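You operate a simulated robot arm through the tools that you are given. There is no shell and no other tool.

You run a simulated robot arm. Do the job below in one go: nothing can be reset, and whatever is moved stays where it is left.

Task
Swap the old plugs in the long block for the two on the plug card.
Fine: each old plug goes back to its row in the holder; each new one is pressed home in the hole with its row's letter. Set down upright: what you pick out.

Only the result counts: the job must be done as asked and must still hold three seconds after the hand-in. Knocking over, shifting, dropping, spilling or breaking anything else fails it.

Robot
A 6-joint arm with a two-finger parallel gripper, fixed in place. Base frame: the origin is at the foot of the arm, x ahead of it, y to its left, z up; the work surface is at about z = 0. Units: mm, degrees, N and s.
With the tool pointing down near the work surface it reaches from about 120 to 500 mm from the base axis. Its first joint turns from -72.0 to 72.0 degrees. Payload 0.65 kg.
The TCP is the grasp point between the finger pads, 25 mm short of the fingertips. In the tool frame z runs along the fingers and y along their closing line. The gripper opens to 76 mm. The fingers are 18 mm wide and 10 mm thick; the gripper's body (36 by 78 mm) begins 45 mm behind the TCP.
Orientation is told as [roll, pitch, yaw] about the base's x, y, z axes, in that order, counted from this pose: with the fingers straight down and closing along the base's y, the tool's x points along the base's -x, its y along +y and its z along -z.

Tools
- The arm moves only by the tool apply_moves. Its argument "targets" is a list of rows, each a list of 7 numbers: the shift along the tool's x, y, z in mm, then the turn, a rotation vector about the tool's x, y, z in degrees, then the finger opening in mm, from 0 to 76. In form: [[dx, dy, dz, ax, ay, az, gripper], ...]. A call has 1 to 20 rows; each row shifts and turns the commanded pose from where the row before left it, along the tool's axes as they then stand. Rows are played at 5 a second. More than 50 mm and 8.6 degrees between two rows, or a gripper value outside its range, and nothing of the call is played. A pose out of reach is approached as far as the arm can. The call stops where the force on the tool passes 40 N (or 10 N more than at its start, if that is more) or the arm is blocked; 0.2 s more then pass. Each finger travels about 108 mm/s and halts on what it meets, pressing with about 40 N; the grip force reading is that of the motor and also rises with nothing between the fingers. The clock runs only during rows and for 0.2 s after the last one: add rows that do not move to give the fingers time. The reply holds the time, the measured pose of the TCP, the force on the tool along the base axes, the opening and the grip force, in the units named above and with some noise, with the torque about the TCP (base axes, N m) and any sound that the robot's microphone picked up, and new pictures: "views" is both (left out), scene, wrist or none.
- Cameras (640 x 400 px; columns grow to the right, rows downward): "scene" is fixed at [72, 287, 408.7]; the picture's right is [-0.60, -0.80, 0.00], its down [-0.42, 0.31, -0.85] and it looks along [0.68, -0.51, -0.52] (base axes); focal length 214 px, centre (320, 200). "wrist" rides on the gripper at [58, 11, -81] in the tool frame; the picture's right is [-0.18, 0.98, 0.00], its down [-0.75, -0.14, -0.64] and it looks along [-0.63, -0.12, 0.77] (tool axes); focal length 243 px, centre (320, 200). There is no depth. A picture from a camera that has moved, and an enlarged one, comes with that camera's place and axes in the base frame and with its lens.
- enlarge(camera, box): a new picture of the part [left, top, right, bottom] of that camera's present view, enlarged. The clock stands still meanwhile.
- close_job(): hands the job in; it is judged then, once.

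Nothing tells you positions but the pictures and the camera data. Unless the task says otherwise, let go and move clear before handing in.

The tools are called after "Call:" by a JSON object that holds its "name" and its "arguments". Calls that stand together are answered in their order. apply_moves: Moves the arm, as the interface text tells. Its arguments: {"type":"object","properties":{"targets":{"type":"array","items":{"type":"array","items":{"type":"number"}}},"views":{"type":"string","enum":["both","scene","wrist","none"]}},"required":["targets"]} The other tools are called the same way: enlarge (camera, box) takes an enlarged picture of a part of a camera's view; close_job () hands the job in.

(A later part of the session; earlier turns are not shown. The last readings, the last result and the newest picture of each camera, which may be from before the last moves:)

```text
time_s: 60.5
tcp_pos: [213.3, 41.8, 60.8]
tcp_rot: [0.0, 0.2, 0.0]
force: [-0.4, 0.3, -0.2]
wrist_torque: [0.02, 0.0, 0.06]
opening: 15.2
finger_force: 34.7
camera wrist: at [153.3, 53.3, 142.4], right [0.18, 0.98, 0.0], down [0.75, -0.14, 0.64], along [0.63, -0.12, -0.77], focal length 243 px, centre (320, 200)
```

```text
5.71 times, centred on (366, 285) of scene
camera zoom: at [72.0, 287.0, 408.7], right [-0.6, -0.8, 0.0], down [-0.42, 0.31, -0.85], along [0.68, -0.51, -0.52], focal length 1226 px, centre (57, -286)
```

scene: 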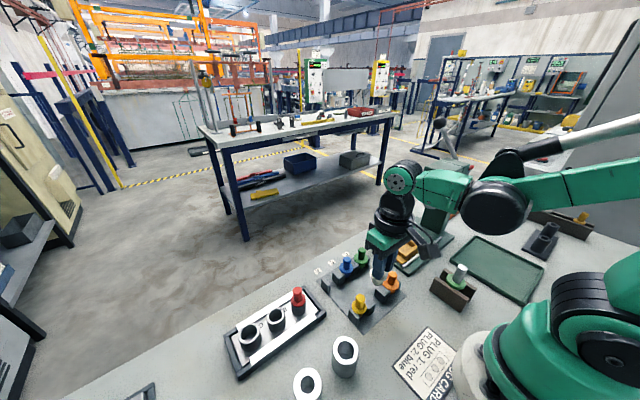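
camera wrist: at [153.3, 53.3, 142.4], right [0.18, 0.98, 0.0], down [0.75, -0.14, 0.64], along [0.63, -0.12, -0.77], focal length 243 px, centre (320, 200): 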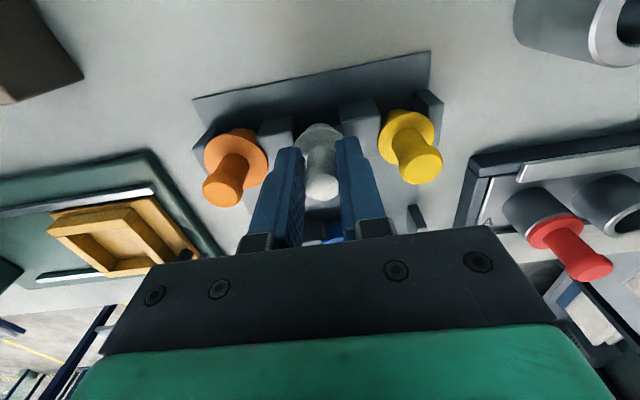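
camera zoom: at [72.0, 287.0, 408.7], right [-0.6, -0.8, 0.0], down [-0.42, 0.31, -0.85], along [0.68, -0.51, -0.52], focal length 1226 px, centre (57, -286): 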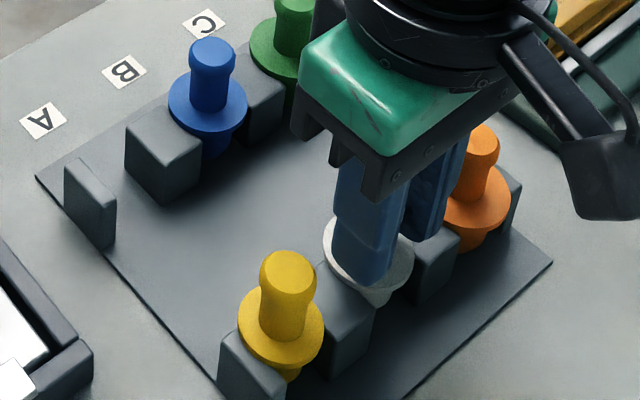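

It's about to touch. I'll correct y by -0.6 and step down.

Call:
{"name": "apply_moves", "arguments": {"targets": [[0.3, -0.6, 0.5, 0, 0, 0, 8], [0, 0, 0.5, 0, 0, 0, 8], [0, 0, 0, 0, 0, 0, 8]], "views": "none"}}

Call:
{"name": "enlarge", "arguments": {"camera": "wrist", "box": [240, 70, 400, 170]}}

```text
time_s: 61.3
tcp_pos: [211.4, 39.4, 60.3]
tcp_rot: [0.0, 0.1, 0.0]
force: [0.3, -2.3, 11.3]
wrist_torque: [0.06, -0.11, 0.01]
opening: 15.3
finger_force: 34.9
```

```text
4.00 times, centred on (320, 120) of wrist
camera zoom: at [153.2, 52.4, 141.5], right [0.18, 0.98, 0.0], down [0.75, -0.14, 0.64], along [0.63, -0.12, -0.77], focal length 970 px, centre (320, 520)
```

zoom: 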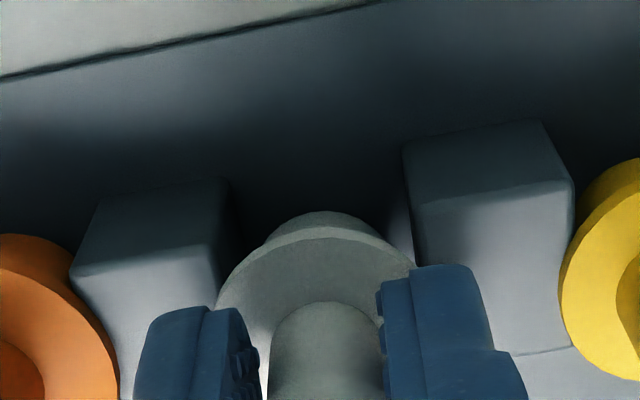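

Contact is at 11 N and centred within 0.3 mm. I'll relieve and release.

Call:
{"name": "apply_moves", "arguments": {"targets": [[0, 0, -0.3, 0, 0, 0, 8], [0, 0, 0, 0, 0, 0, 8]], "views": "none"}}

Call:
{"name": "apply_moves", "arguments": {"targets": [[0, 0, 0, 0, 0, 0, 18], [0, 0, 0, 0, 0, 0, 24], [0, 0, 0, 0, 0, 0, 30]], "views": "wrist"}}

Call:
{"name": "enlarge", "arguments": {"camera": "wrist", "box": [240, 90, 400, 190]}}

Call:
{"name": "enlarge", "arguments": {"camera": "scene", "box": [310, 250, 422, 320]}}

```text
time_s: 61.9
tcp_pos: [212.9, 39.9, 61.0]
tcp_rot: [0.0, 0.1, 0.0]
force: [0.7, 0.0, -0.7]
wrist_torque: [-0.02, -0.02, -0.01]
opening: 15.5
finger_force: 34.7
```

```text
time_s: 62.7
tcp_pos: [211.3, 41.5, 60.5]
tcp_rot: [0.0, 0.1, -0.1]
force: [0.0, 0.6, 0.6]
wrist_torque: [-0.01, 0.0, 0.01]
opening: 30.0
finger_force: 0.1
camera wrist: at [153.4, 52.0, 141.7], right [0.18, 0.98, 0.0], down [0.75, -0.14, 0.64], along [0.63, -0.12, -0.77], focal length 243 px, centre (320, 200)
```

wrist: 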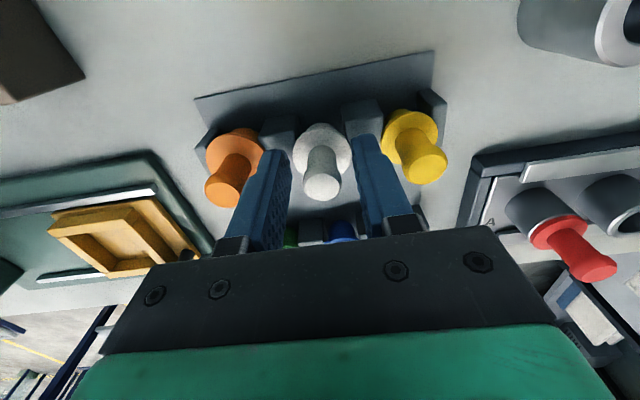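

```text
4.00 times, centred on (320, 140) of wrist
camera zoom: at [153.4, 52.0, 141.7], right [0.18, 0.98, 0.0], down [0.75, -0.14, 0.64], along [0.63, -0.12, -0.77], focal length 970 px, centre (320, 440)
```

zoom: 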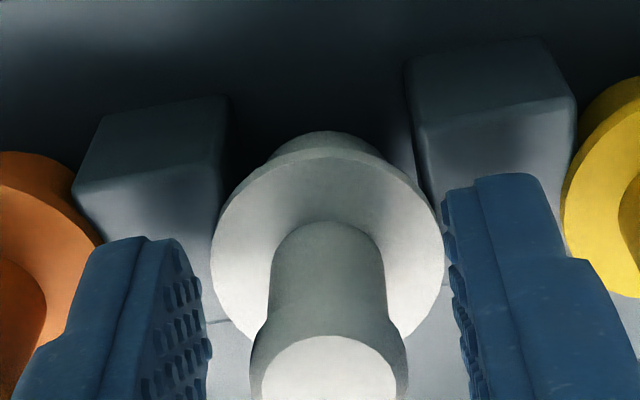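

```text
5.71 times, centred on (366, 285) of scene
camera zoom: at [72.0, 287.0, 408.7], right [-0.6, -0.8, 0.0], down [-0.42, 0.31, -0.85], along [0.68, -0.51, -0.52], focal length 1226 px, centre (57, -286)
```

zoom: 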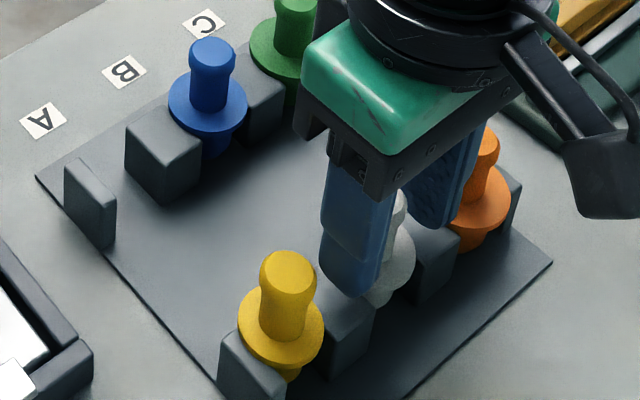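

White is released in the B slot. I'll raise, then move toward blue at about (294, 43).

Call:
{"name": "apply_moves", "arguments": {"targets": [[0, 0, -5, 0, 0, 0, 30], [0, 0, -10, 0, 0, 0, 32], [0, 0, -20, 0, 0, 0, 32], [0, 0, -30, 0, 0, 0, 32], [0, 0, 0, 0, 0, 0, 32]], "views": "both"}}

Call:
{"name": "enlarge", "arguments": {"camera": "wrist", "box": [240, 40, 400, 140]}}

Call:
{"name": "enlarge", "arguments": {"camera": "scene", "box": [310, 250, 422, 320]}}

```text
time_s: 63.9
tcp_pos: [214.1, 40.5, 128.0]
tcp_rot: [0.1, 0.0, 0.0]
force: [0.9, -0.1, -0.5]
wrist_torque: [0.01, 0.0, 0.03]
opening: 31.9
finger_force: 0.0
camera wrist: at [154.4, 52.5, 207.6], right [0.18, 0.98, 0.0], down [0.75, -0.14, 0.64], along [0.63, -0.12, -0.77], focal length 243 px, centre (320, 200)
```

scene: 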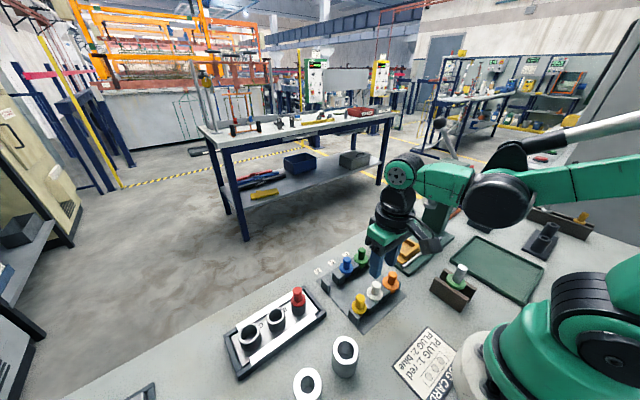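
wrist: 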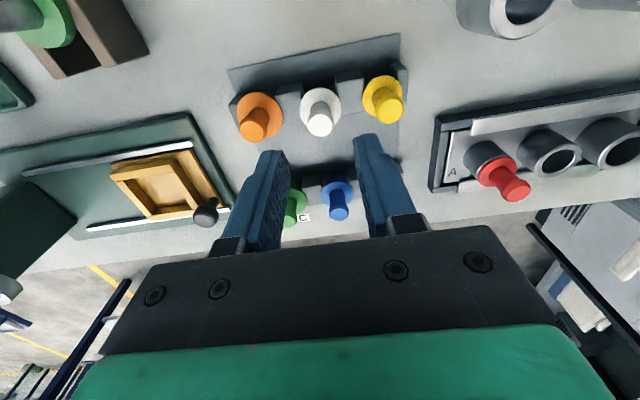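

```text
4.00 times, centred on (320, 90) of wrist
camera zoom: at [154.4, 52.5, 207.6], right [0.18, 0.98, 0.0], down [0.75, -0.14, 0.64], along [0.63, -0.12, -0.77], focal length 970 px, centre (320, 640)
```

zoom: 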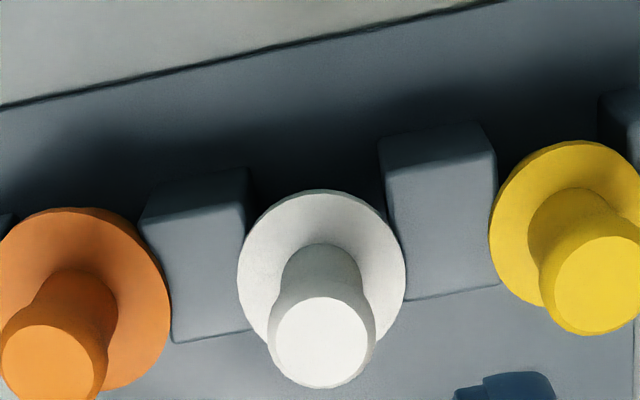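

```text
5.71 times, centred on (366, 285) of scene
camera zoom: at [72.0, 287.0, 408.7], right [-0.6, -0.8, 0.0], down [-0.42, 0.31, -0.85], along [0.68, -0.51, -0.52], focal length 1226 px, centre (57, -286)
```

zoom: 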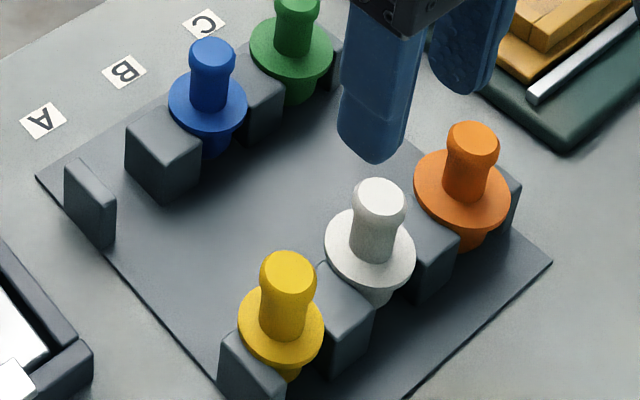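

White sits properly in the B slot beside yellow and orange. Now I'll move above blue.

Call:
{"name": "apply_moves", "arguments": {"targets": [[-40, 0.4, 0, 0, 0, 0, 32], [-40, 0.4, 0, 0, 0, 0, 32], [0, 0, 0, 0, 0, 0, 32], [0, 0, 0, 0, 0, 0, 32]], "views": "both"}}

Call:
{"name": "enlarge", "arguments": {"camera": "wrist", "box": [240, 60, 400, 160]}}

```text
time_s: 64.9
tcp_pos: [293.3, 40.4, 127.3]
tcp_rot: [0.0, 0.1, 0.1]
force: [-0.1, 0.2, 0.3]
wrist_torque: [0.04, 0.01, 0.01]
opening: 32.1
finger_force: 0.1
camera wrist: at [233.7, 51.9, 207.6], right [0.18, 0.98, 0.0], down [0.75, -0.14, 0.64], along [0.63, -0.12, -0.77], focal length 243 px, centre (320, 200)
```

scene: 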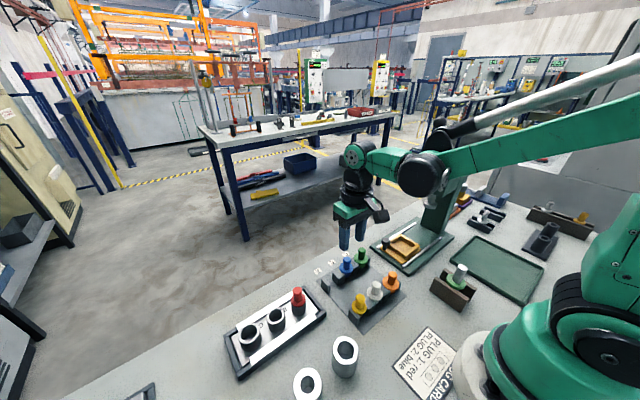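
wrist: 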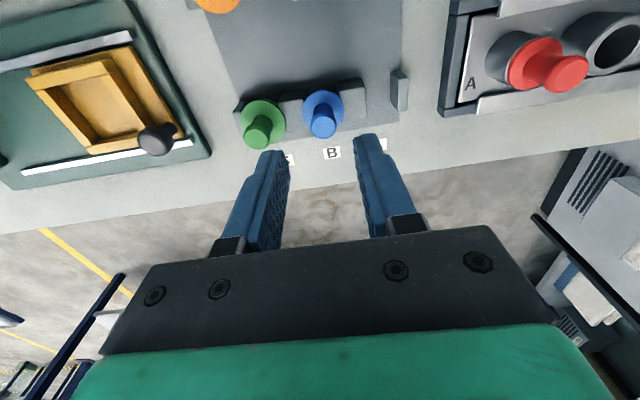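

```text
4.00 times, centred on (320, 110) of wrist
camera zoom: at [233.7, 51.9, 207.6], right [0.18, 0.98, 0.0], down [0.75, -0.14, 0.64], along [0.63, -0.12, -0.77], focal length 970 px, centre (320, 560)
```

zoom: 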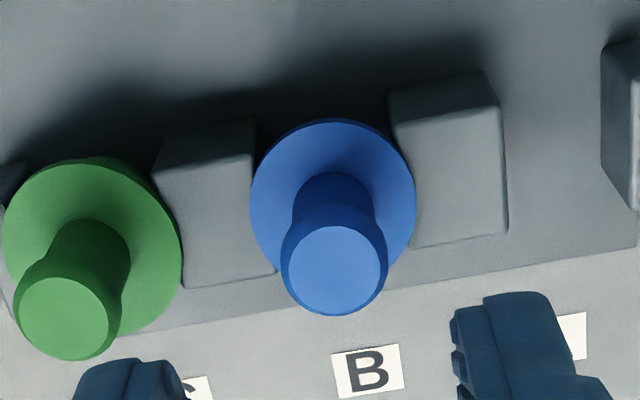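

Blue is about 1.2 mm in +y and 1.6 mm in +x from centre. I'll correct and descend.

Call:
{"name": "apply_moves", "arguments": {"targets": [[-1.6, 1.2, 0, 0, 0, 0, 32], [0, 0, 15, 0, 0, 0, 32], [0, 0, 15, 0, 0, 0, 32], [0, 0, 0, 0, 0, 0, 32]], "views": "wrist"}}

Call:
{"name": "enlarge", "arguments": {"camera": "wrist", "box": [240, 80, 400, 180]}}

```text
time_s: 65.9
tcp_pos: [294.5, 42.7, 98.5]
tcp_rot: [0.0, 0.0, 0.0]
force: [-0.7, -0.2, 0.0]
wrist_torque: [-0.01, 0.0, 0.02]
opening: 32.2
finger_force: 0.1
camera wrist: at [235.5, 54.8, 178.0], right [0.18, 0.98, 0.0], down [0.75, -0.14, 0.64], along [0.63, -0.12, -0.77], focal length 243 px, centre (320, 200)
```

wrist: 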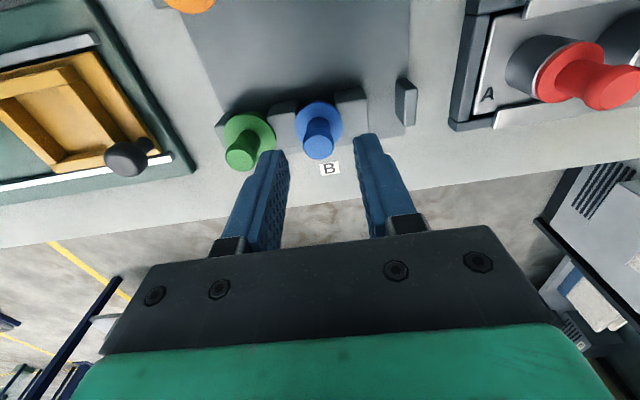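

```text
4.00 times, centred on (320, 130) of wrist
camera zoom: at [235.5, 54.8, 178.0], right [0.18, 0.98, 0.0], down [0.75, -0.14, 0.64], along [0.63, -0.12, -0.77], focal length 970 px, centre (320, 480)
```

zoom: 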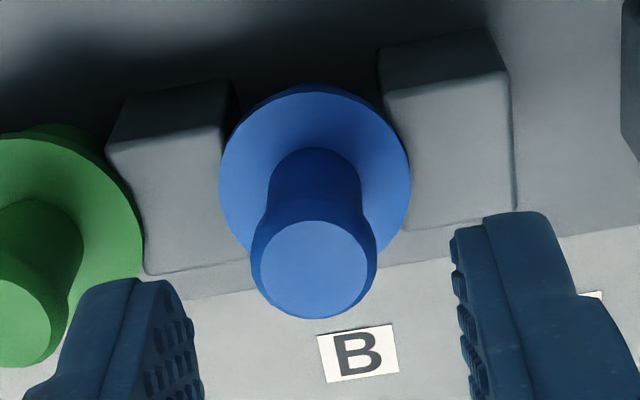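

Now -1.7 mm in y is needed. I'll correct and continue down.

Call:
{"name": "apply_moves", "arguments": {"targets": [[0, -1.7, 0, 0, 0, 0, 30], [0, 0, 12, 0, 0, 0, 30], [0, 0, 0, 0, 0, 0, 30]], "views": "none"}}

Call:
{"name": "enlarge", "arguments": {"camera": "wrist", "box": [240, 90, 400, 190]}}

```text
time_s: 66.7
tcp_pos: [294.5, 42.3, 84.1]
tcp_rot: [-0.1, 0.1, 0.0]
force: [0.0, -1.2, 1.0]
wrist_torque: [0.02, -0.01, -0.01]
opening: 30.0
finger_force: 0.1
```

```text
4.00 times, centred on (320, 140) of wrist
camera zoom: at [235.3, 54.0, 165.0], right [0.18, 0.98, 0.0], down [0.75, -0.14, 0.64], along [0.63, -0.12, -0.77], focal length 970 px, centre (320, 440)
```

zoom: 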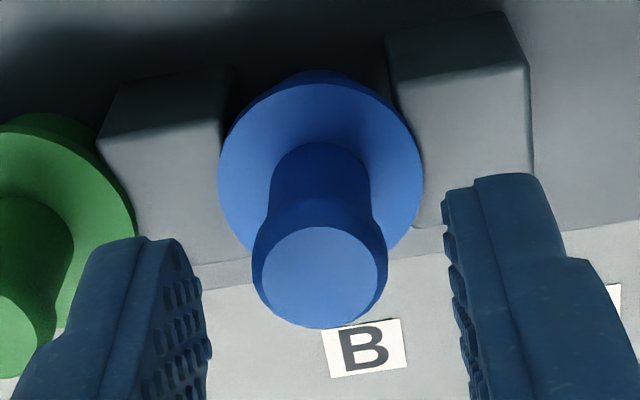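

A further -0.9 mm in y. I'll go down to just above grip height.

Call:
{"name": "apply_moves", "arguments": {"targets": [[0, -0.9, 0, 0, 0, 0, 30], [0, 0, 9, 0, 0, 0, 30], [0, 0, 9, 0, 0, 0, 30], [0, 0, 0, 0, 0, 0, 30]], "views": "wrist"}}

Call:
{"name": "enlarge", "arguments": {"camera": "wrist", "box": [240, 110, 400, 210]}}

Call:
{"name": "enlarge", "arguments": {"camera": "scene", "box": [300, 220, 412, 290]}}

```text
time_s: 67.7
tcp_pos: [294.6, 42.7, 65.8]
tcp_rot: [-0.1, 0.1, 0.0]
force: [0.2, -0.1, -0.3]
wrist_torque: [0.02, -0.03, 0.0]
opening: 30.1
finger_force: 0.2
camera wrist: at [235.2, 53.1, 146.0], right [0.18, 0.98, 0.0], down [0.75, -0.14, 0.64], along [0.63, -0.12, -0.77], focal length 243 px, centre (320, 200)
```

wrist: 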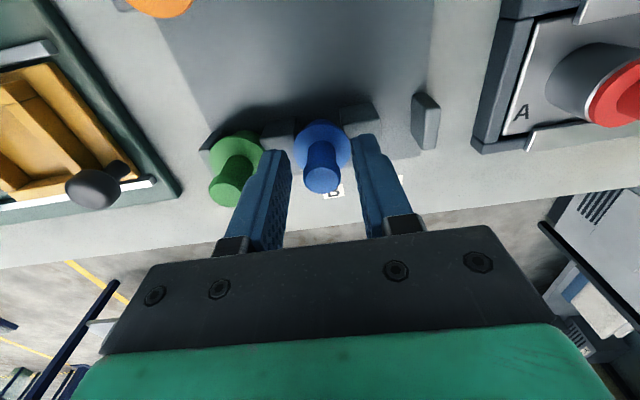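

```text
4.00 times, centred on (320, 160) of wrist
camera zoom: at [235.2, 53.1, 146.0], right [0.18, 0.98, 0.0], down [0.75, -0.14, 0.64], along [0.63, -0.12, -0.77], focal length 970 px, centre (320, 360)
```

zoom: 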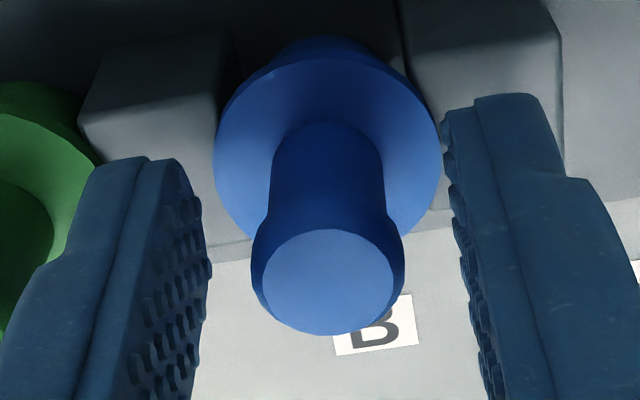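

```text
5.71 times, centred on (356, 255) of scene
camera zoom: at [72.0, 287.0, 408.7], right [-0.6, -0.8, 0.0], down [-0.42, 0.31, -0.85], along [0.68, -0.51, -0.52], focal length 1226 px, centre (114, -114)
```

zoom: 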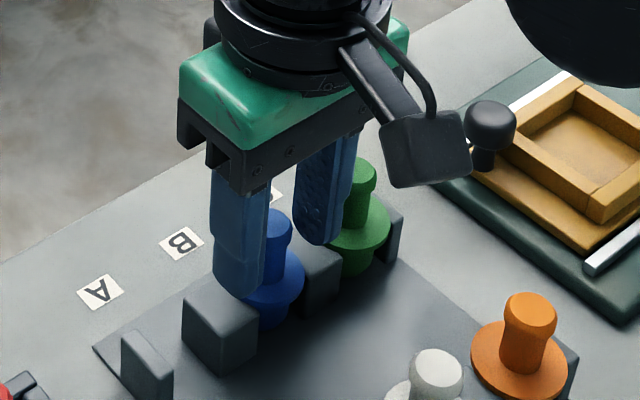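

Blue is centred. I'll make the final descent and check before closing.

Call:
{"name": "apply_moves", "arguments": {"targets": [[0, 0, 2.4, 0, 0, 0, 30], [0, 0, 2.2, 0, 0, 0, 30], [0, 0, 0, 0, 0, 0, 30]], "views": "none"}}

Call:
{"name": "enlarge", "arguments": {"camera": "wrist", "box": [240, 110, 400, 210]}}

```text
time_s: 68.5
tcp_pos: [295.2, 41.3, 59.3]
tcp_rot: [0.0, 0.1, 0.0]
force: [0.3, 0.4, 0.3]
wrist_torque: [0.0, 0.01, 0.0]
opening: 30.1
finger_force: 0.1
```

```text
4.00 times, centred on (320, 160) of wrist
camera zoom: at [234.9, 52.5, 140.6], right [0.18, 0.98, 0.0], down [0.75, -0.14, 0.64], along [0.63, -0.12, -0.77], focal length 970 px, centre (320, 360)
```

zoom: 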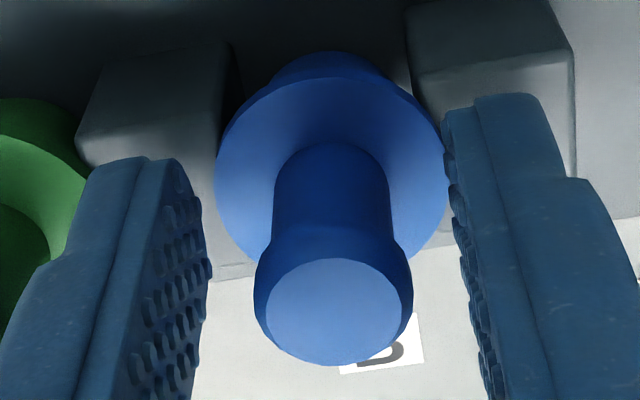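

I'll nudge +0.5 mm in y and close.

Call:
{"name": "apply_moves", "arguments": {"targets": [[0, 0.5, -0.4, 0, 0, 0, 30], [0, 0, 0, 0, 0, 0, 20], [0, 0, 0, 0, 0, 0, 8], [0, 0, 0, 0, 0, 0, 8], [0, 0, 0, 0, 0, 0, 8]], "views": "wrist"}}

Call:
{"name": "enlarge", "arguments": {"camera": "wrist", "box": [240, 110, 400, 210]}}

```text
time_s: 69.7
tcp_pos: [295.2, 41.9, 59.9]
tcp_rot: [0.0, 0.1, 0.0]
force: [0.2, 0.1, 1.1]
wrist_torque: [0.01, -0.01, -0.01]
opening: 15.5
finger_force: 35.1
camera wrist: at [234.7, 53.2, 141.1], right [0.18, 0.98, 0.0], down [0.75, -0.14, 0.64], along [0.63, -0.12, -0.77], focal length 243 px, centre (320, 200)
```

wrist: 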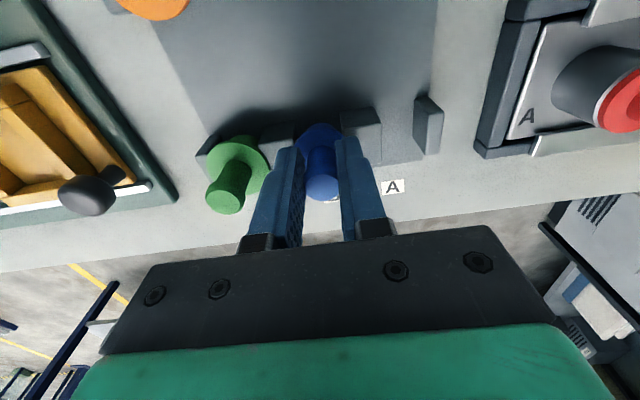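

```text
4.00 times, centred on (320, 160) of wrist
camera zoom: at [234.7, 53.2, 141.1], right [0.18, 0.98, 0.0], down [0.75, -0.14, 0.64], along [0.63, -0.12, -0.77], focal length 970 px, centre (320, 360)
```

zoom: 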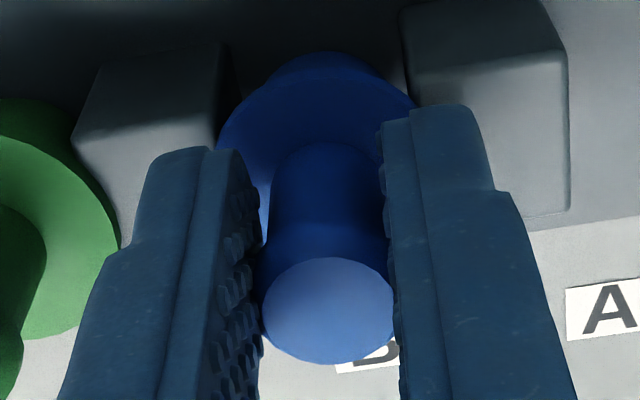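

Blue is gripped cleanly. I'll lift it straight out and carry it above hole B.

Call:
{"name": "apply_moves", "arguments": {"targets": [[0, 0, -3, 0, 0, 0, 8], [0, 0, -5, 0, 0, 0, 8], [0, 0, -10, 0, 0, 0, 8], [0, 0, -20, 0, 0, 0, 8], [0, 0, -30, 0, 0, 0, 8], [0, 0, -32, 0, 0, 0, 8], [0, 0, 0, 0, 0, 0, 8]], "views": "both"}}

Call:
{"name": "apply_moves", "arguments": {"targets": [[1.9, 35.7, 0, 0, 0, 0, 8], [1.9, 35.7, 0, 0, 0, 0, 8], [1.9, 35.7, 0, 0, 0, 0, 8], [1.9, 35.7, 0, 0, 0, 0, 8], [1.9, 35.7, 0, 0, 0, 0, 8], [0, 0, 0, 0, 0, 0, 8], [0, 0, 0, 0, 0, 0, 8]], "views": "both"}}

Call:
{"name": "enlarge", "arguments": {"camera": "wrist", "box": [240, 50, 400, 150]}}

```text
time_s: 71.3
tcp_pos: [291.5, 41.9, 163.5]
tcp_rot: [0.0, 0.1, 0.0]
force: [1.0, 0.6, -0.5]
wrist_torque: [0.0, 0.03, 0.04]
opening: 15.5
finger_force: 34.4
camera wrist: at [232.6, 53.2, 244.1], right [0.18, 0.98, 0.0], down [0.75, -0.14, 0.64], along [0.63, -0.12, -0.77], focal length 243 px, centre (320, 200)
```

scene: 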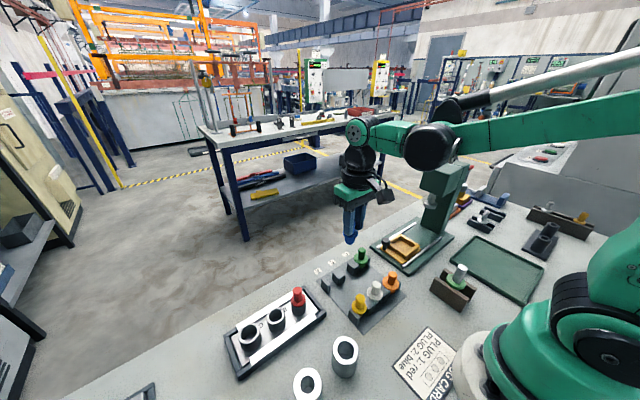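
wrist: 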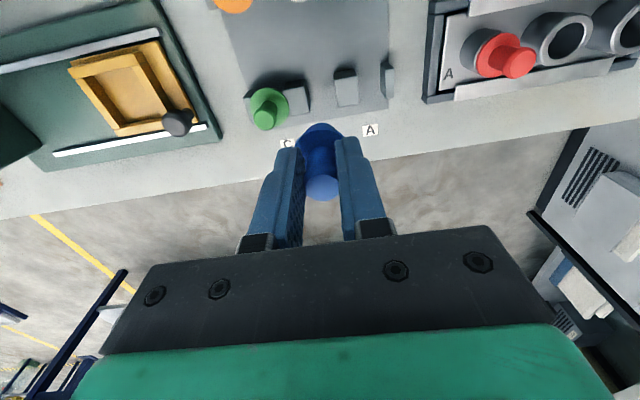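

```text
time_s: 72.9
tcp_pos: [283.8, 218.9, 161.7]
tcp_rot: [0.1, 0.1, 0.1]
force: [0.7, -0.3, -0.1]
wrist_torque: [0.01, -0.02, 0.0]
opening: 15.2
finger_force: 34.9
camera wrist: at [223.8, 230.6, 242.1], right [0.18, 0.98, 0.0], down [0.75, -0.14, 0.64], along [0.63, -0.12, -0.77], focal length 243 px, centre (320, 200)
```

scene: 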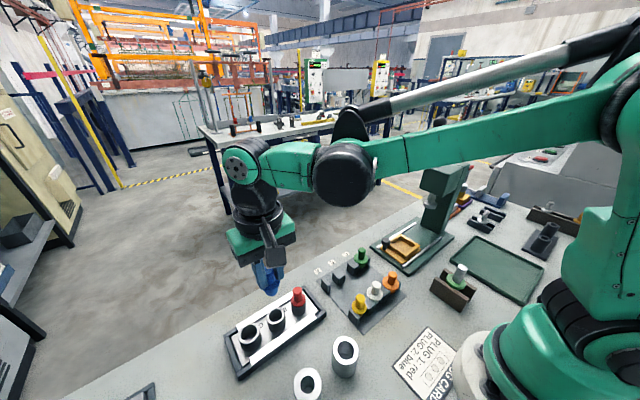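
wrist: 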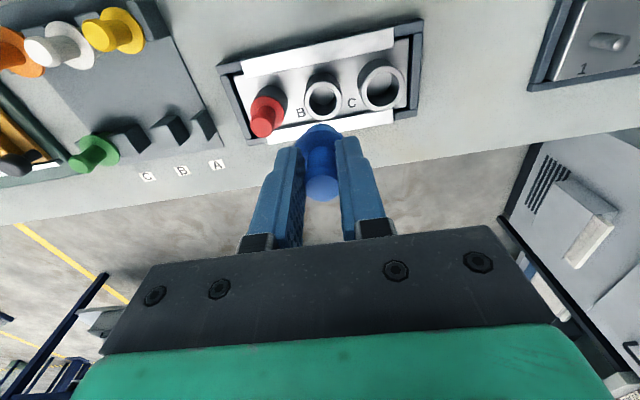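

```text
4.00 times, centred on (320, 100) of wrist
camera zoom: at [223.8, 230.6, 242.1], right [0.18, 0.98, 0.0], down [0.75, -0.14, 0.64], along [0.63, -0.12, -0.77], focal length 970 px, centre (320, 600)
```

zoom: 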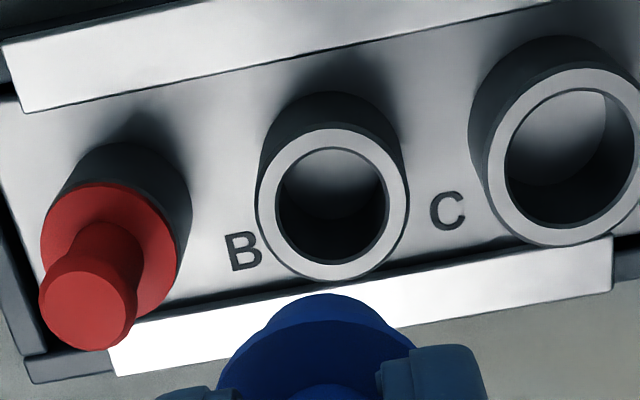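

Blue is above hole B. I'll correct toward (225.4, 231.6) and descend to above the rim.

Call:
{"name": "apply_moves", "arguments": {"targets": [[-1.6, 1, 0, 0, 0, 0, 8], [0, 0, 20, 0, 0, 0, 8], [0, 0, 20, 0, 0, 0, 8], [0, 0, 14, 0, 0, 0, 8], [0, 0, 0, 0, 0, 0, 8]], "views": "wrist"}}

Call:
{"name": "enlarge", "arguments": {"camera": "wrist", "box": [240, 70, 400, 170]}}

Call:
{"name": "enlarge", "arguments": {"camera": "scene", "box": [220, 250, 332, 320]}}

```text
time_s: 74.1
tcp_pos: [285.9, 221.1, 108.8]
tcp_rot: [0.0, 0.1, 0.0]
force: [0.7, 0.3, -0.3]
wrist_torque: [-0.02, 0.06, 0.02]
opening: 15.6
finger_force: 34.4
camera wrist: at [227.3, 233.0, 188.4], right [0.18, 0.98, 0.0], down [0.75, -0.14, 0.64], along [0.63, -0.12, -0.77], focal length 243 px, centre (320, 200)
```

wrist: 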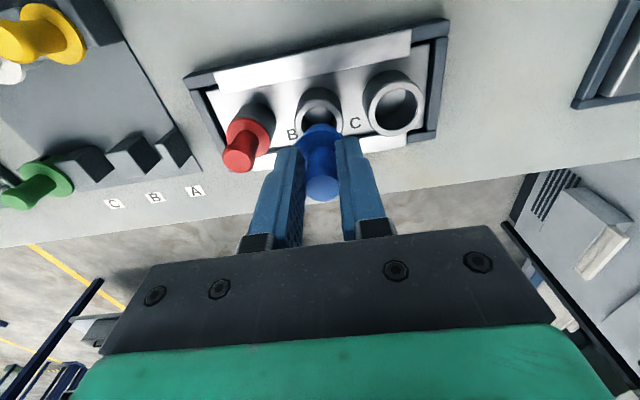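

```text
4.00 times, centred on (320, 120) of wrist
camera zoom: at [227.3, 233.0, 188.4], right [0.18, 0.98, 0.0], down [0.75, -0.14, 0.64], along [0.63, -0.12, -0.77], focal length 970 px, centre (320, 520)
```

zoom: 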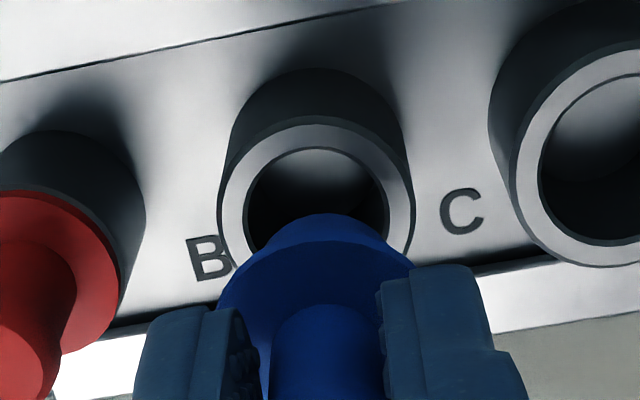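

```text
5.71 times, centred on (276, 285) of scene
camera zoom: at [72.0, 287.0, 408.7], right [-0.6, -0.8, 0.0], down [-0.42, 0.31, -0.85], along [0.68, -0.51, -0.52], focal length 1226 px, centre (571, -286)
```

zoom: 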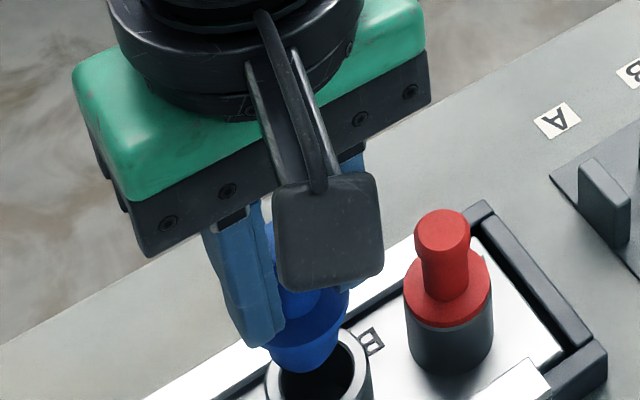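

I'll shift -1.9 in x and -1.4 in y, then continue.

Call:
{"name": "apply_moves", "arguments": {"targets": [[1.9, -1.4, 0, 0, 0, 0, 8], [0, 0, 4, 0, 0, 0, 8], [0, 0, 0, 0, 0, 0, 8]], "views": "none"}}

Call:
{"name": "enlarge", "arguments": {"camera": "wrist", "box": [240, 70, 400, 170]}}

Call:
{"name": "enlarge", "arguments": {"camera": "scene", "box": [220, 250, 332, 320]}}

```text
time_s: 74.9
tcp_pos: [284.0, 219.0, 103.2]
tcp_rot: [0.0, 0.1, 0.0]
force: [0.0, -0.9, -0.1]
wrist_torque: [0.02, 0.04, -0.01]
opening: 15.2
finger_force: 34.8
```

```text
4.00 times, centred on (320, 120) of wrist
camera zoom: at [224.4, 230.4, 184.2], right [0.18, 0.98, 0.0], down [0.75, -0.14, 0.64], along [0.63, -0.12, -0.77], focal length 970 px, centre (320, 520)
```

zoom: 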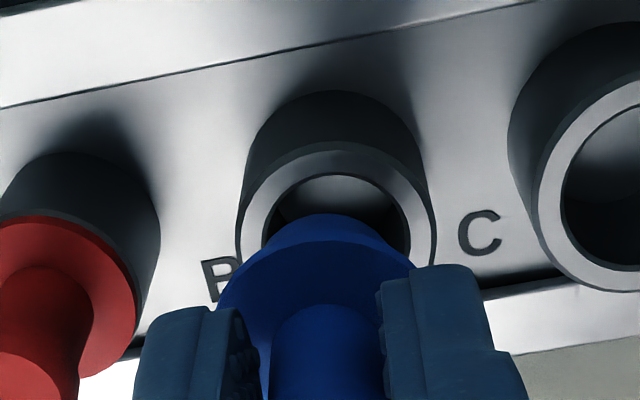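

```text
5.71 times, centred on (276, 285) of scene
camera zoom: at [72.0, 287.0, 408.7], right [-0.6, -0.8, 0.0], down [-0.42, 0.31, -0.85], along [0.68, -0.51, -0.52], focal length 1226 px, centre (571, -286)
```

zoom: 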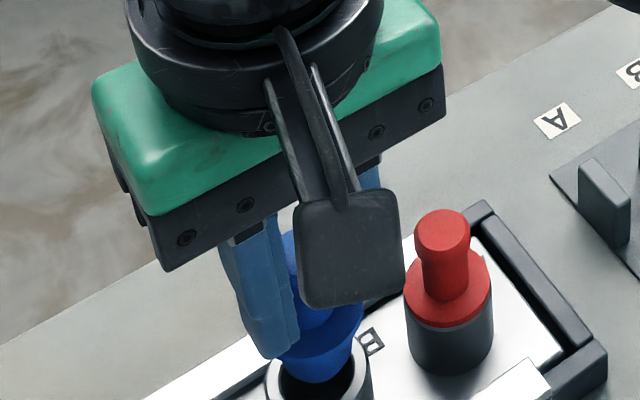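

It overshot slightly, so I'll correct +1 in x and +1.3 in y.

Call:
{"name": "apply_moves", "arguments": {"targets": [[-0.9, 1.3, 0, 0, 0, 0, 8], [0, 0, 2, 0, 0, 0, 8], [0, 0, 0, 0, 0, 0, 8]], "views": "none"}}

Call:
{"name": "enlarge", "arguments": {"camera": "wrist", "box": [240, 70, 400, 170]}}

Call:
{"name": "enlarge", "arguments": {"camera": "scene", "box": [220, 250, 332, 320]}}

```text
time_s: 75.7
tcp_pos: [284.7, 220.0, 101.5]
tcp_rot: [0.0, 0.1, 0.0]
force: [-0.5, 0.5, 0.2]
wrist_torque: [0.0, -0.01, -0.02]
opening: 15.5
finger_force: 34.6
```

```text
4.00 times, centred on (320, 120) of wrist
camera zoom: at [225.7, 232.3, 182.1], right [0.18, 0.98, 0.0], down [0.75, -0.14, 0.64], along [0.63, -0.12, -0.77], focal length 970 px, centre (320, 520)
```

zoom: 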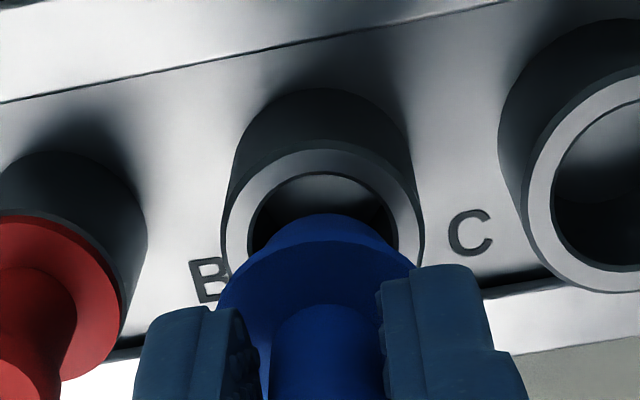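

```text
5.71 times, centred on (276, 285) of scene
camera zoom: at [72.0, 287.0, 408.7], right [-0.6, -0.8, 0.0], down [-0.42, 0.31, -0.85], along [0.68, -0.51, -0.52], focal length 1226 px, centre (571, -286)
```

zoom: 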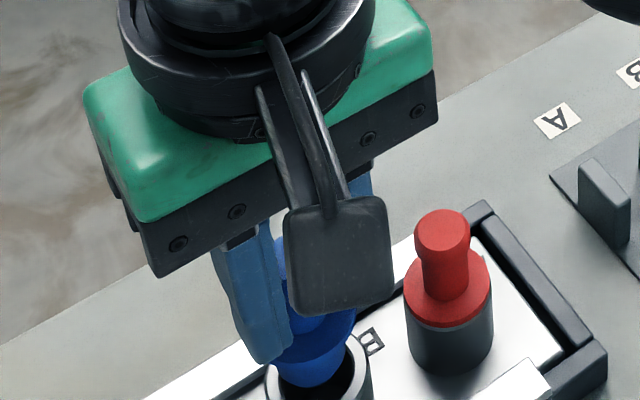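

Nearly there. I'll make a -0.5 y correction and keep lowering.

Call:
{"name": "apply_moves", "arguments": {"targets": [[0.2, -0.5, 2, 0, 0, 0, 8], [0, 0, 2, 0, 0, 0, 8], [0, 0, 0, 0, 0, 0, 8]], "views": "none"}}

Call:
{"name": "enlarge", "arguments": {"camera": "wrist", "box": [240, 70, 400, 170]}}

Call:
{"name": "enlarge", "arguments": {"camera": "scene", "box": [220, 250, 332, 320]}}

```text
time_s: 76.5
tcp_pos: [283.8, 221.1, 96.8]
tcp_rot: [0.0, 0.1, 0.0]
force: [-0.4, -0.2, 0.9]
wrist_torque: [0.0, -0.02, -0.01]
opening: 15.5
finger_force: 34.6
```

```text
4.00 times, centred on (320, 120) of wrist
camera zoom: at [225.5, 231.9, 177.6], right [0.18, 0.98, 0.0], down [0.75, -0.14, 0.64], along [0.63, -0.12, -0.77], focal length 970 px, centre (320, 520)
```

zoom: 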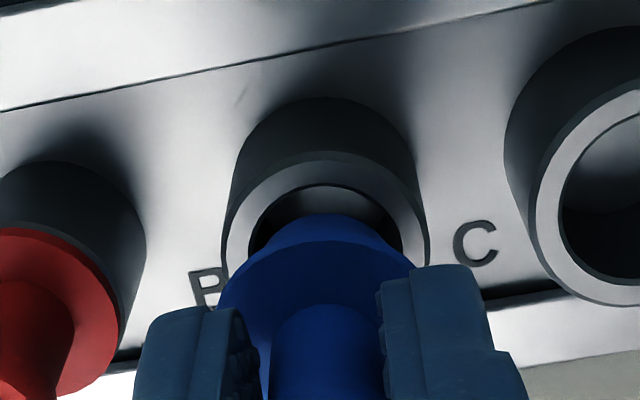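

```text
5.71 times, centred on (276, 285) of scene
camera zoom: at [72.0, 287.0, 408.7], right [-0.6, -0.8, 0.0], down [-0.42, 0.31, -0.85], along [0.68, -0.51, -0.52], focal length 1226 px, centre (571, -286)
```

zoom: 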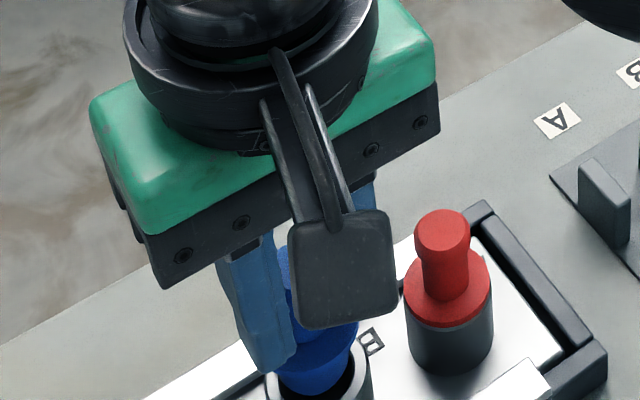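

Well centred on the hole. I'll keep lowering into it.

Call:
{"name": "apply_moves", "arguments": {"targets": [[0, -0.1, 2, 0, 0, 0, 8], [0, 0, 2, 0, 0, 0, 8], [0, 0, 0, 0, 0, 0, 8]], "views": "none"}}

Call:
{"name": "enlarge", "arguments": {"camera": "wrist", "box": [240, 70, 400, 170]}}

```text
time_s: 77.3
tcp_pos: [285.4, 220.0, 93.6]
tcp_rot: [-0.1, 0.1, 0.0]
force: [-2.0, 0.6, 1.0]
wrist_torque: [0.03, 0.09, -0.01]
opening: 15.5
finger_force: 34.8
```

```text
4.00 times, centred on (320, 120) of wrist
camera zoom: at [225.8, 231.3, 174.0], right [0.18, 0.98, 0.0], down [0.75, -0.14, 0.64], along [0.63, -0.12, -0.77], focal length 970 px, centre (320, 520)
```

zoom: 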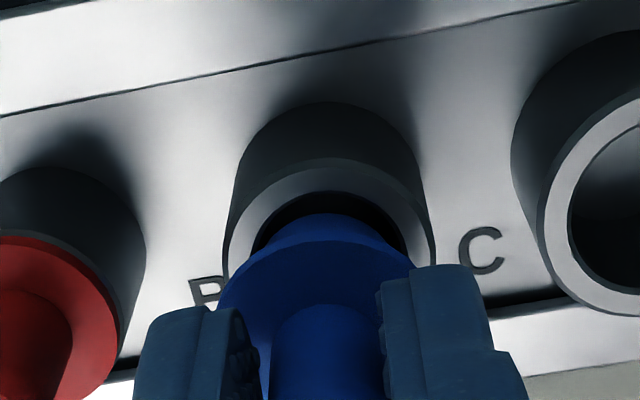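

There's a light -x contact force. I'll correct -0.4 in x and +0.4 in y, then continue.

Call:
{"name": "apply_moves", "arguments": {"targets": [[0.4, 0.4, 1.5, 0, 0, 0, 8], [0, 0, 1.5, 0, 0, 0, 8], [0, 0, 0, 0, 0, 0, 8]], "views": "none"}}

Call:
{"name": "enlarge", "arguments": {"camera": "wrist", "box": [240, 70, 400, 170]}}

```text
time_s: 78.1
tcp_pos: [285.1, 219.3, 91.3]
tcp_rot: [0.0, 0.2, 0.0]
force: [-2.5, 1.7, 0.3]
wrist_torque: [0.1, 0.13, -0.03]
opening: 15.3
finger_force: 34.6
```

```text
4.00 times, centred on (320, 120) of wrist
camera zoom: at [225.0, 231.2, 170.8], right [0.18, 0.98, 0.0], down [0.75, -0.14, 0.64], along [0.63, -0.12, -0.77], focal length 970 px, centre (320, 520)
```

zoom: 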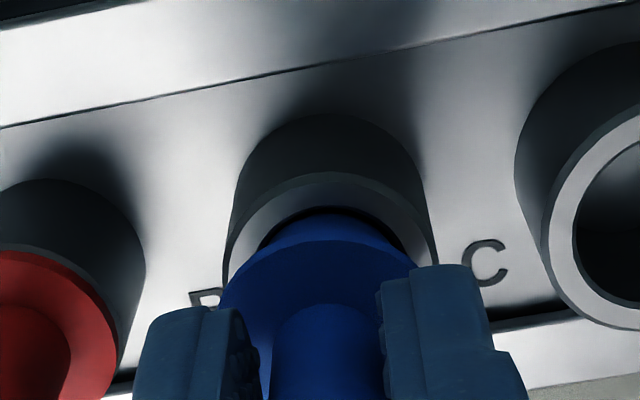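

The forces say shift -x and +y a bit. I'll correct and lower.

Call:
{"name": "apply_moves", "arguments": {"targets": [[0.4, 0.6, 1.5, 0, 0, 0, 8], [0, 0, 1.5, 0, 0, 0, 8], [0, 0, 0, 0, 0, 0, 8]], "views": "none"}}

Call:
{"name": "enlarge", "arguments": {"camera": "wrist", "box": [240, 70, 400, 170]}}

```text
time_s: 78.9
tcp_pos: [285.0, 220.5, 88.3]
tcp_rot: [0.0, 0.0, 0.0]
force: [0.2, -1.8, -0.4]
wrist_torque: [-0.09, 0.0, 0.0]
opening: 15.2
finger_force: 34.4
```

```text
4.00 times, centred on (320, 120) of wrist
camera zoom: at [224.5, 232.3, 168.1], right [0.18, 0.98, 0.0], down [0.75, -0.14, 0.64], along [0.63, -0.12, -0.77], focal length 970 px, centre (320, 520)
```

zoom: 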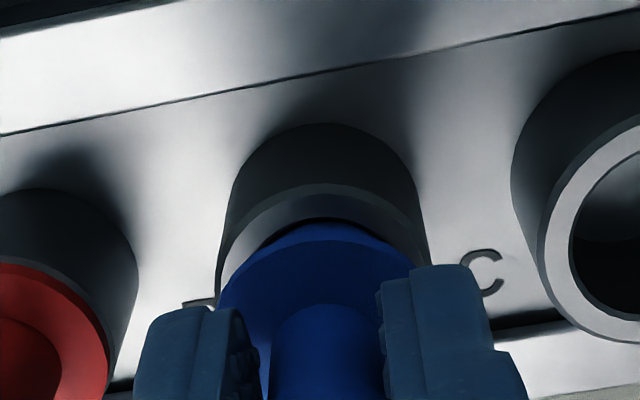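

X is relaxed and y is slightly high. I'll correct -0.4 in y and continue.

Call:
{"name": "apply_moves", "arguments": {"targets": [[0, -0.4, 1.5, 0, 0, 0, 8], [0, 0, 1.5, 0, 0, 0, 8], [0, 0, 0, 0, 0, 0, 8]], "views": "none"}}

Call:
{"name": "enlarge", "arguments": {"camera": "wrist", "box": [240, 70, 400, 170]}}

```text
time_s: 79.7
tcp_pos: [284.2, 220.2, 84.3]
tcp_rot: [0.0, 0.1, 0.0]
force: [1.4, -0.9, 0.3]
wrist_torque: [0.01, 0.0, -0.01]
opening: 15.2
finger_force: 34.8
```

```text
4.00 times, centred on (320, 120) of wrist
camera zoom: at [224.4, 232.2, 165.2], right [0.18, 0.98, 0.0], down [0.75, -0.14, 0.64], along [0.63, -0.12, -0.77], focal length 970 px, centre (320, 520)
```

zoom: 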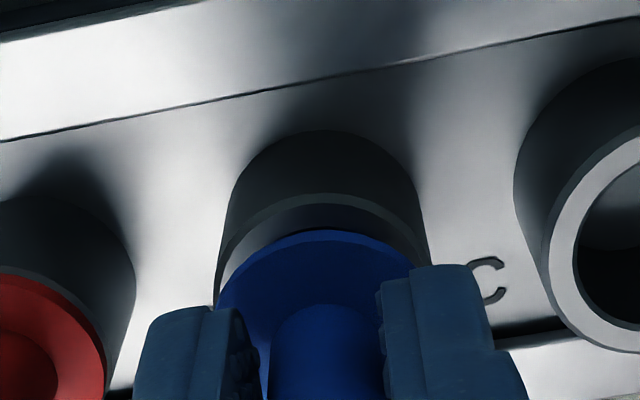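

Going in smoothly. I'll continue in 3 mm steps with small corrections.

Call:
{"name": "apply_moves", "arguments": {"targets": [[-0.3, -0.3, 1.5, 0, 0, 0, 8], [0, 0, 1.5, 0, 0, 0, 8], [0, 0, 0, 0, 0, 0, 8]], "views": "none"}}

Call:
{"name": "enlarge", "arguments": {"camera": "wrist", "box": [240, 70, 400, 170]}}

```text
time_s: 80.5
tcp_pos: [283.9, 219.7, 82.8]
tcp_rot: [0.0, 0.2, 0.0]
force: [-0.9, 1.5, 1.1]
wrist_torque: [0.01, 0.01, 0.02]
opening: 15.3
finger_force: 35.1
```

```text
4.00 times, centred on (320, 120) of wrist
camera zoom: at [224.6, 231.8, 162.6], right [0.18, 0.98, 0.0], down [0.75, -0.14, 0.64], along [0.63, -0.12, -0.77], focal length 970 px, centre (320, 520)
```

zoom: 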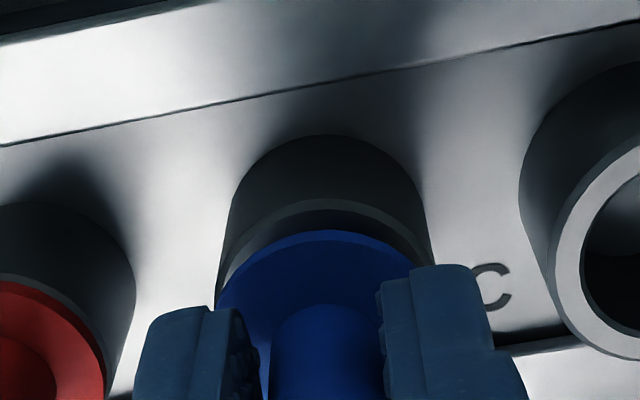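

Forces stay small, so I'll continue down.

Call:
{"name": "apply_moves", "arguments": {"targets": [[0, 0.1, 1.5, 0, 0, 0, 8], [0, 0, 1.5, 0, 0, 0, 8], [0, 0, 0, 0, 0, 0, 8]], "views": "none"}}

Call:
{"name": "enlarge", "arguments": {"camera": "wrist", "box": [240, 70, 400, 170]}}

```text
time_s: 81.3
tcp_pos: [283.8, 219.3, 79.6]
tcp_rot: [0.0, 0.2, 0.1]
force: [-2.8, 3.5, 0.3]
wrist_torque: [0.12, 0.13, 0.01]
opening: 15.1
finger_force: 35.1
```

```text
4.00 times, centred on (320, 120) of wrist
camera zoom: at [224.7, 231.4, 159.7], right [0.18, 0.98, 0.0], down [0.75, -0.14, 0.64], along [0.63, -0.12, -0.77], focal length 970 px, centre (320, 520)
```

zoom: 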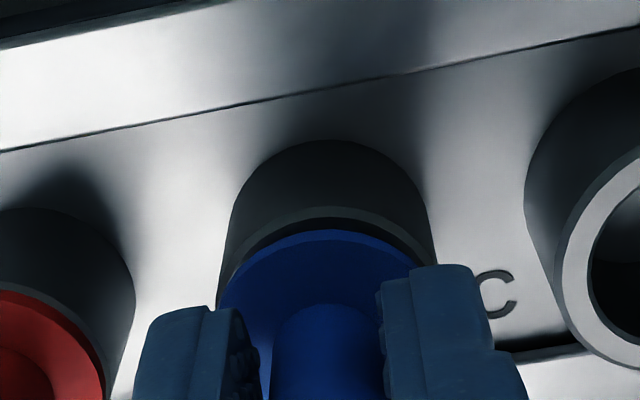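

About 4 mm to go. I'll correct -0.3 in x and +0.4 in y and press on.

Call:
{"name": "apply_moves", "arguments": {"targets": [[0.3, 0.4, 1, 0, 0, 0, 8], [0, 0, 1, 0, 0, 0, 8], [0, 0, 0, 0, 0, 0, 8]], "views": "none"}}

Call:
{"name": "apply_moves", "arguments": {"targets": [[0, 0, 0.7, 0, 0, 0, 8], [0, 0, 0.7, 0, 0, 0, 8], [0, 0, 0, 0, 0, 0, 8]], "views": "wrist"}}

Call:
{"name": "enlarge", "arguments": {"camera": "wrist", "box": [240, 70, 400, 170]}}

```text
time_s: 82.1
tcp_pos: [283.2, 219.6, 76.0]
tcp_rot: [0.0, 0.1, -0.1]
force: [3.1, -1.2, 0.7]
wrist_torque: [-0.04, -0.12, -0.02]
opening: 15.3
finger_force: 34.3
```

```text
time_s: 82.9
tcp_pos: [284.7, 220.6, 75.7]
tcp_rot: [0.1, 0.1, -0.1]
force: [1.5, -2.8, 1.1]
wrist_torque: [-0.07, -0.04, -0.07]
opening: 15.2
finger_force: 34.5
camera wrist: at [224.4, 232.0, 155.6], right [0.18, 0.98, 0.0], down [0.75, -0.14, 0.64], along [0.63, -0.12, -0.77], focal length 243 px, centre (320, 200)
```

wrist: 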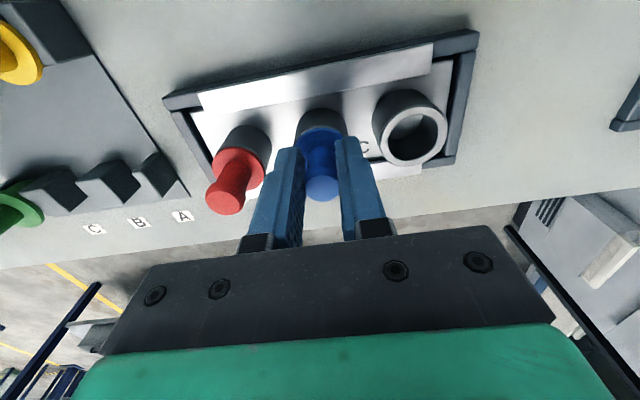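

```text
4.00 times, centred on (320, 120) of wrist
camera zoom: at [224.4, 232.0, 155.6], right [0.18, 0.98, 0.0], down [0.75, -0.14, 0.64], along [0.63, -0.12, -0.77], focal length 970 px, centre (320, 520)
```

zoom: 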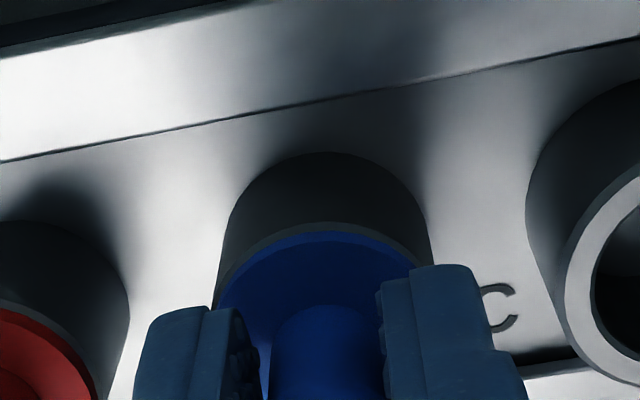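

Almost flush, with low force. I'll press in half-millimetre steps until it's home.

Call:
{"name": "apply_moves", "arguments": {"targets": [[0, -0.1, 0.5, 0, 0, 0, 8], [0, 0, 0.4, 0, 0, 0, 8], [0, 0, 0, 0, 0, 0, 8]], "views": "none"}}

Call:
{"name": "enlarge", "arguments": {"camera": "wrist", "box": [240, 70, 400, 170]}}

```text
time_s: 83.7
tcp_pos: [283.9, 221.4, 74.8]
tcp_rot: [0.0, 0.0, 0.0]
force: [-0.3, -5.8, 16.3]
wrist_torque: [-0.05, -0.12, -0.05]
opening: 15.4
finger_force: 34.6
```

```text
4.00 times, centred on (320, 120) of wrist
camera zoom: at [224.4, 232.3, 154.8], right [0.18, 0.98, 0.0], down [0.75, -0.14, 0.64], along [0.63, -0.12, -0.77], focal length 970 px, centre (320, 520)
```

zoom: 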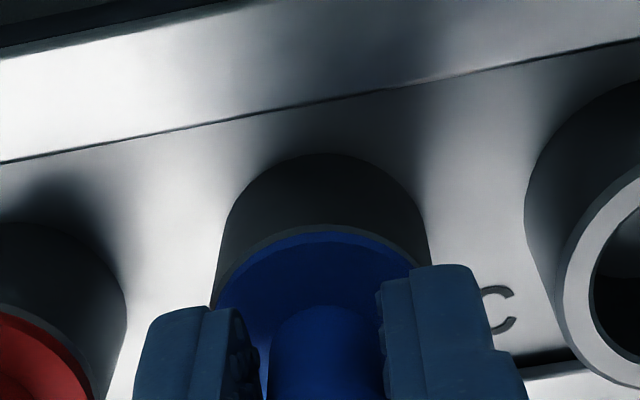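

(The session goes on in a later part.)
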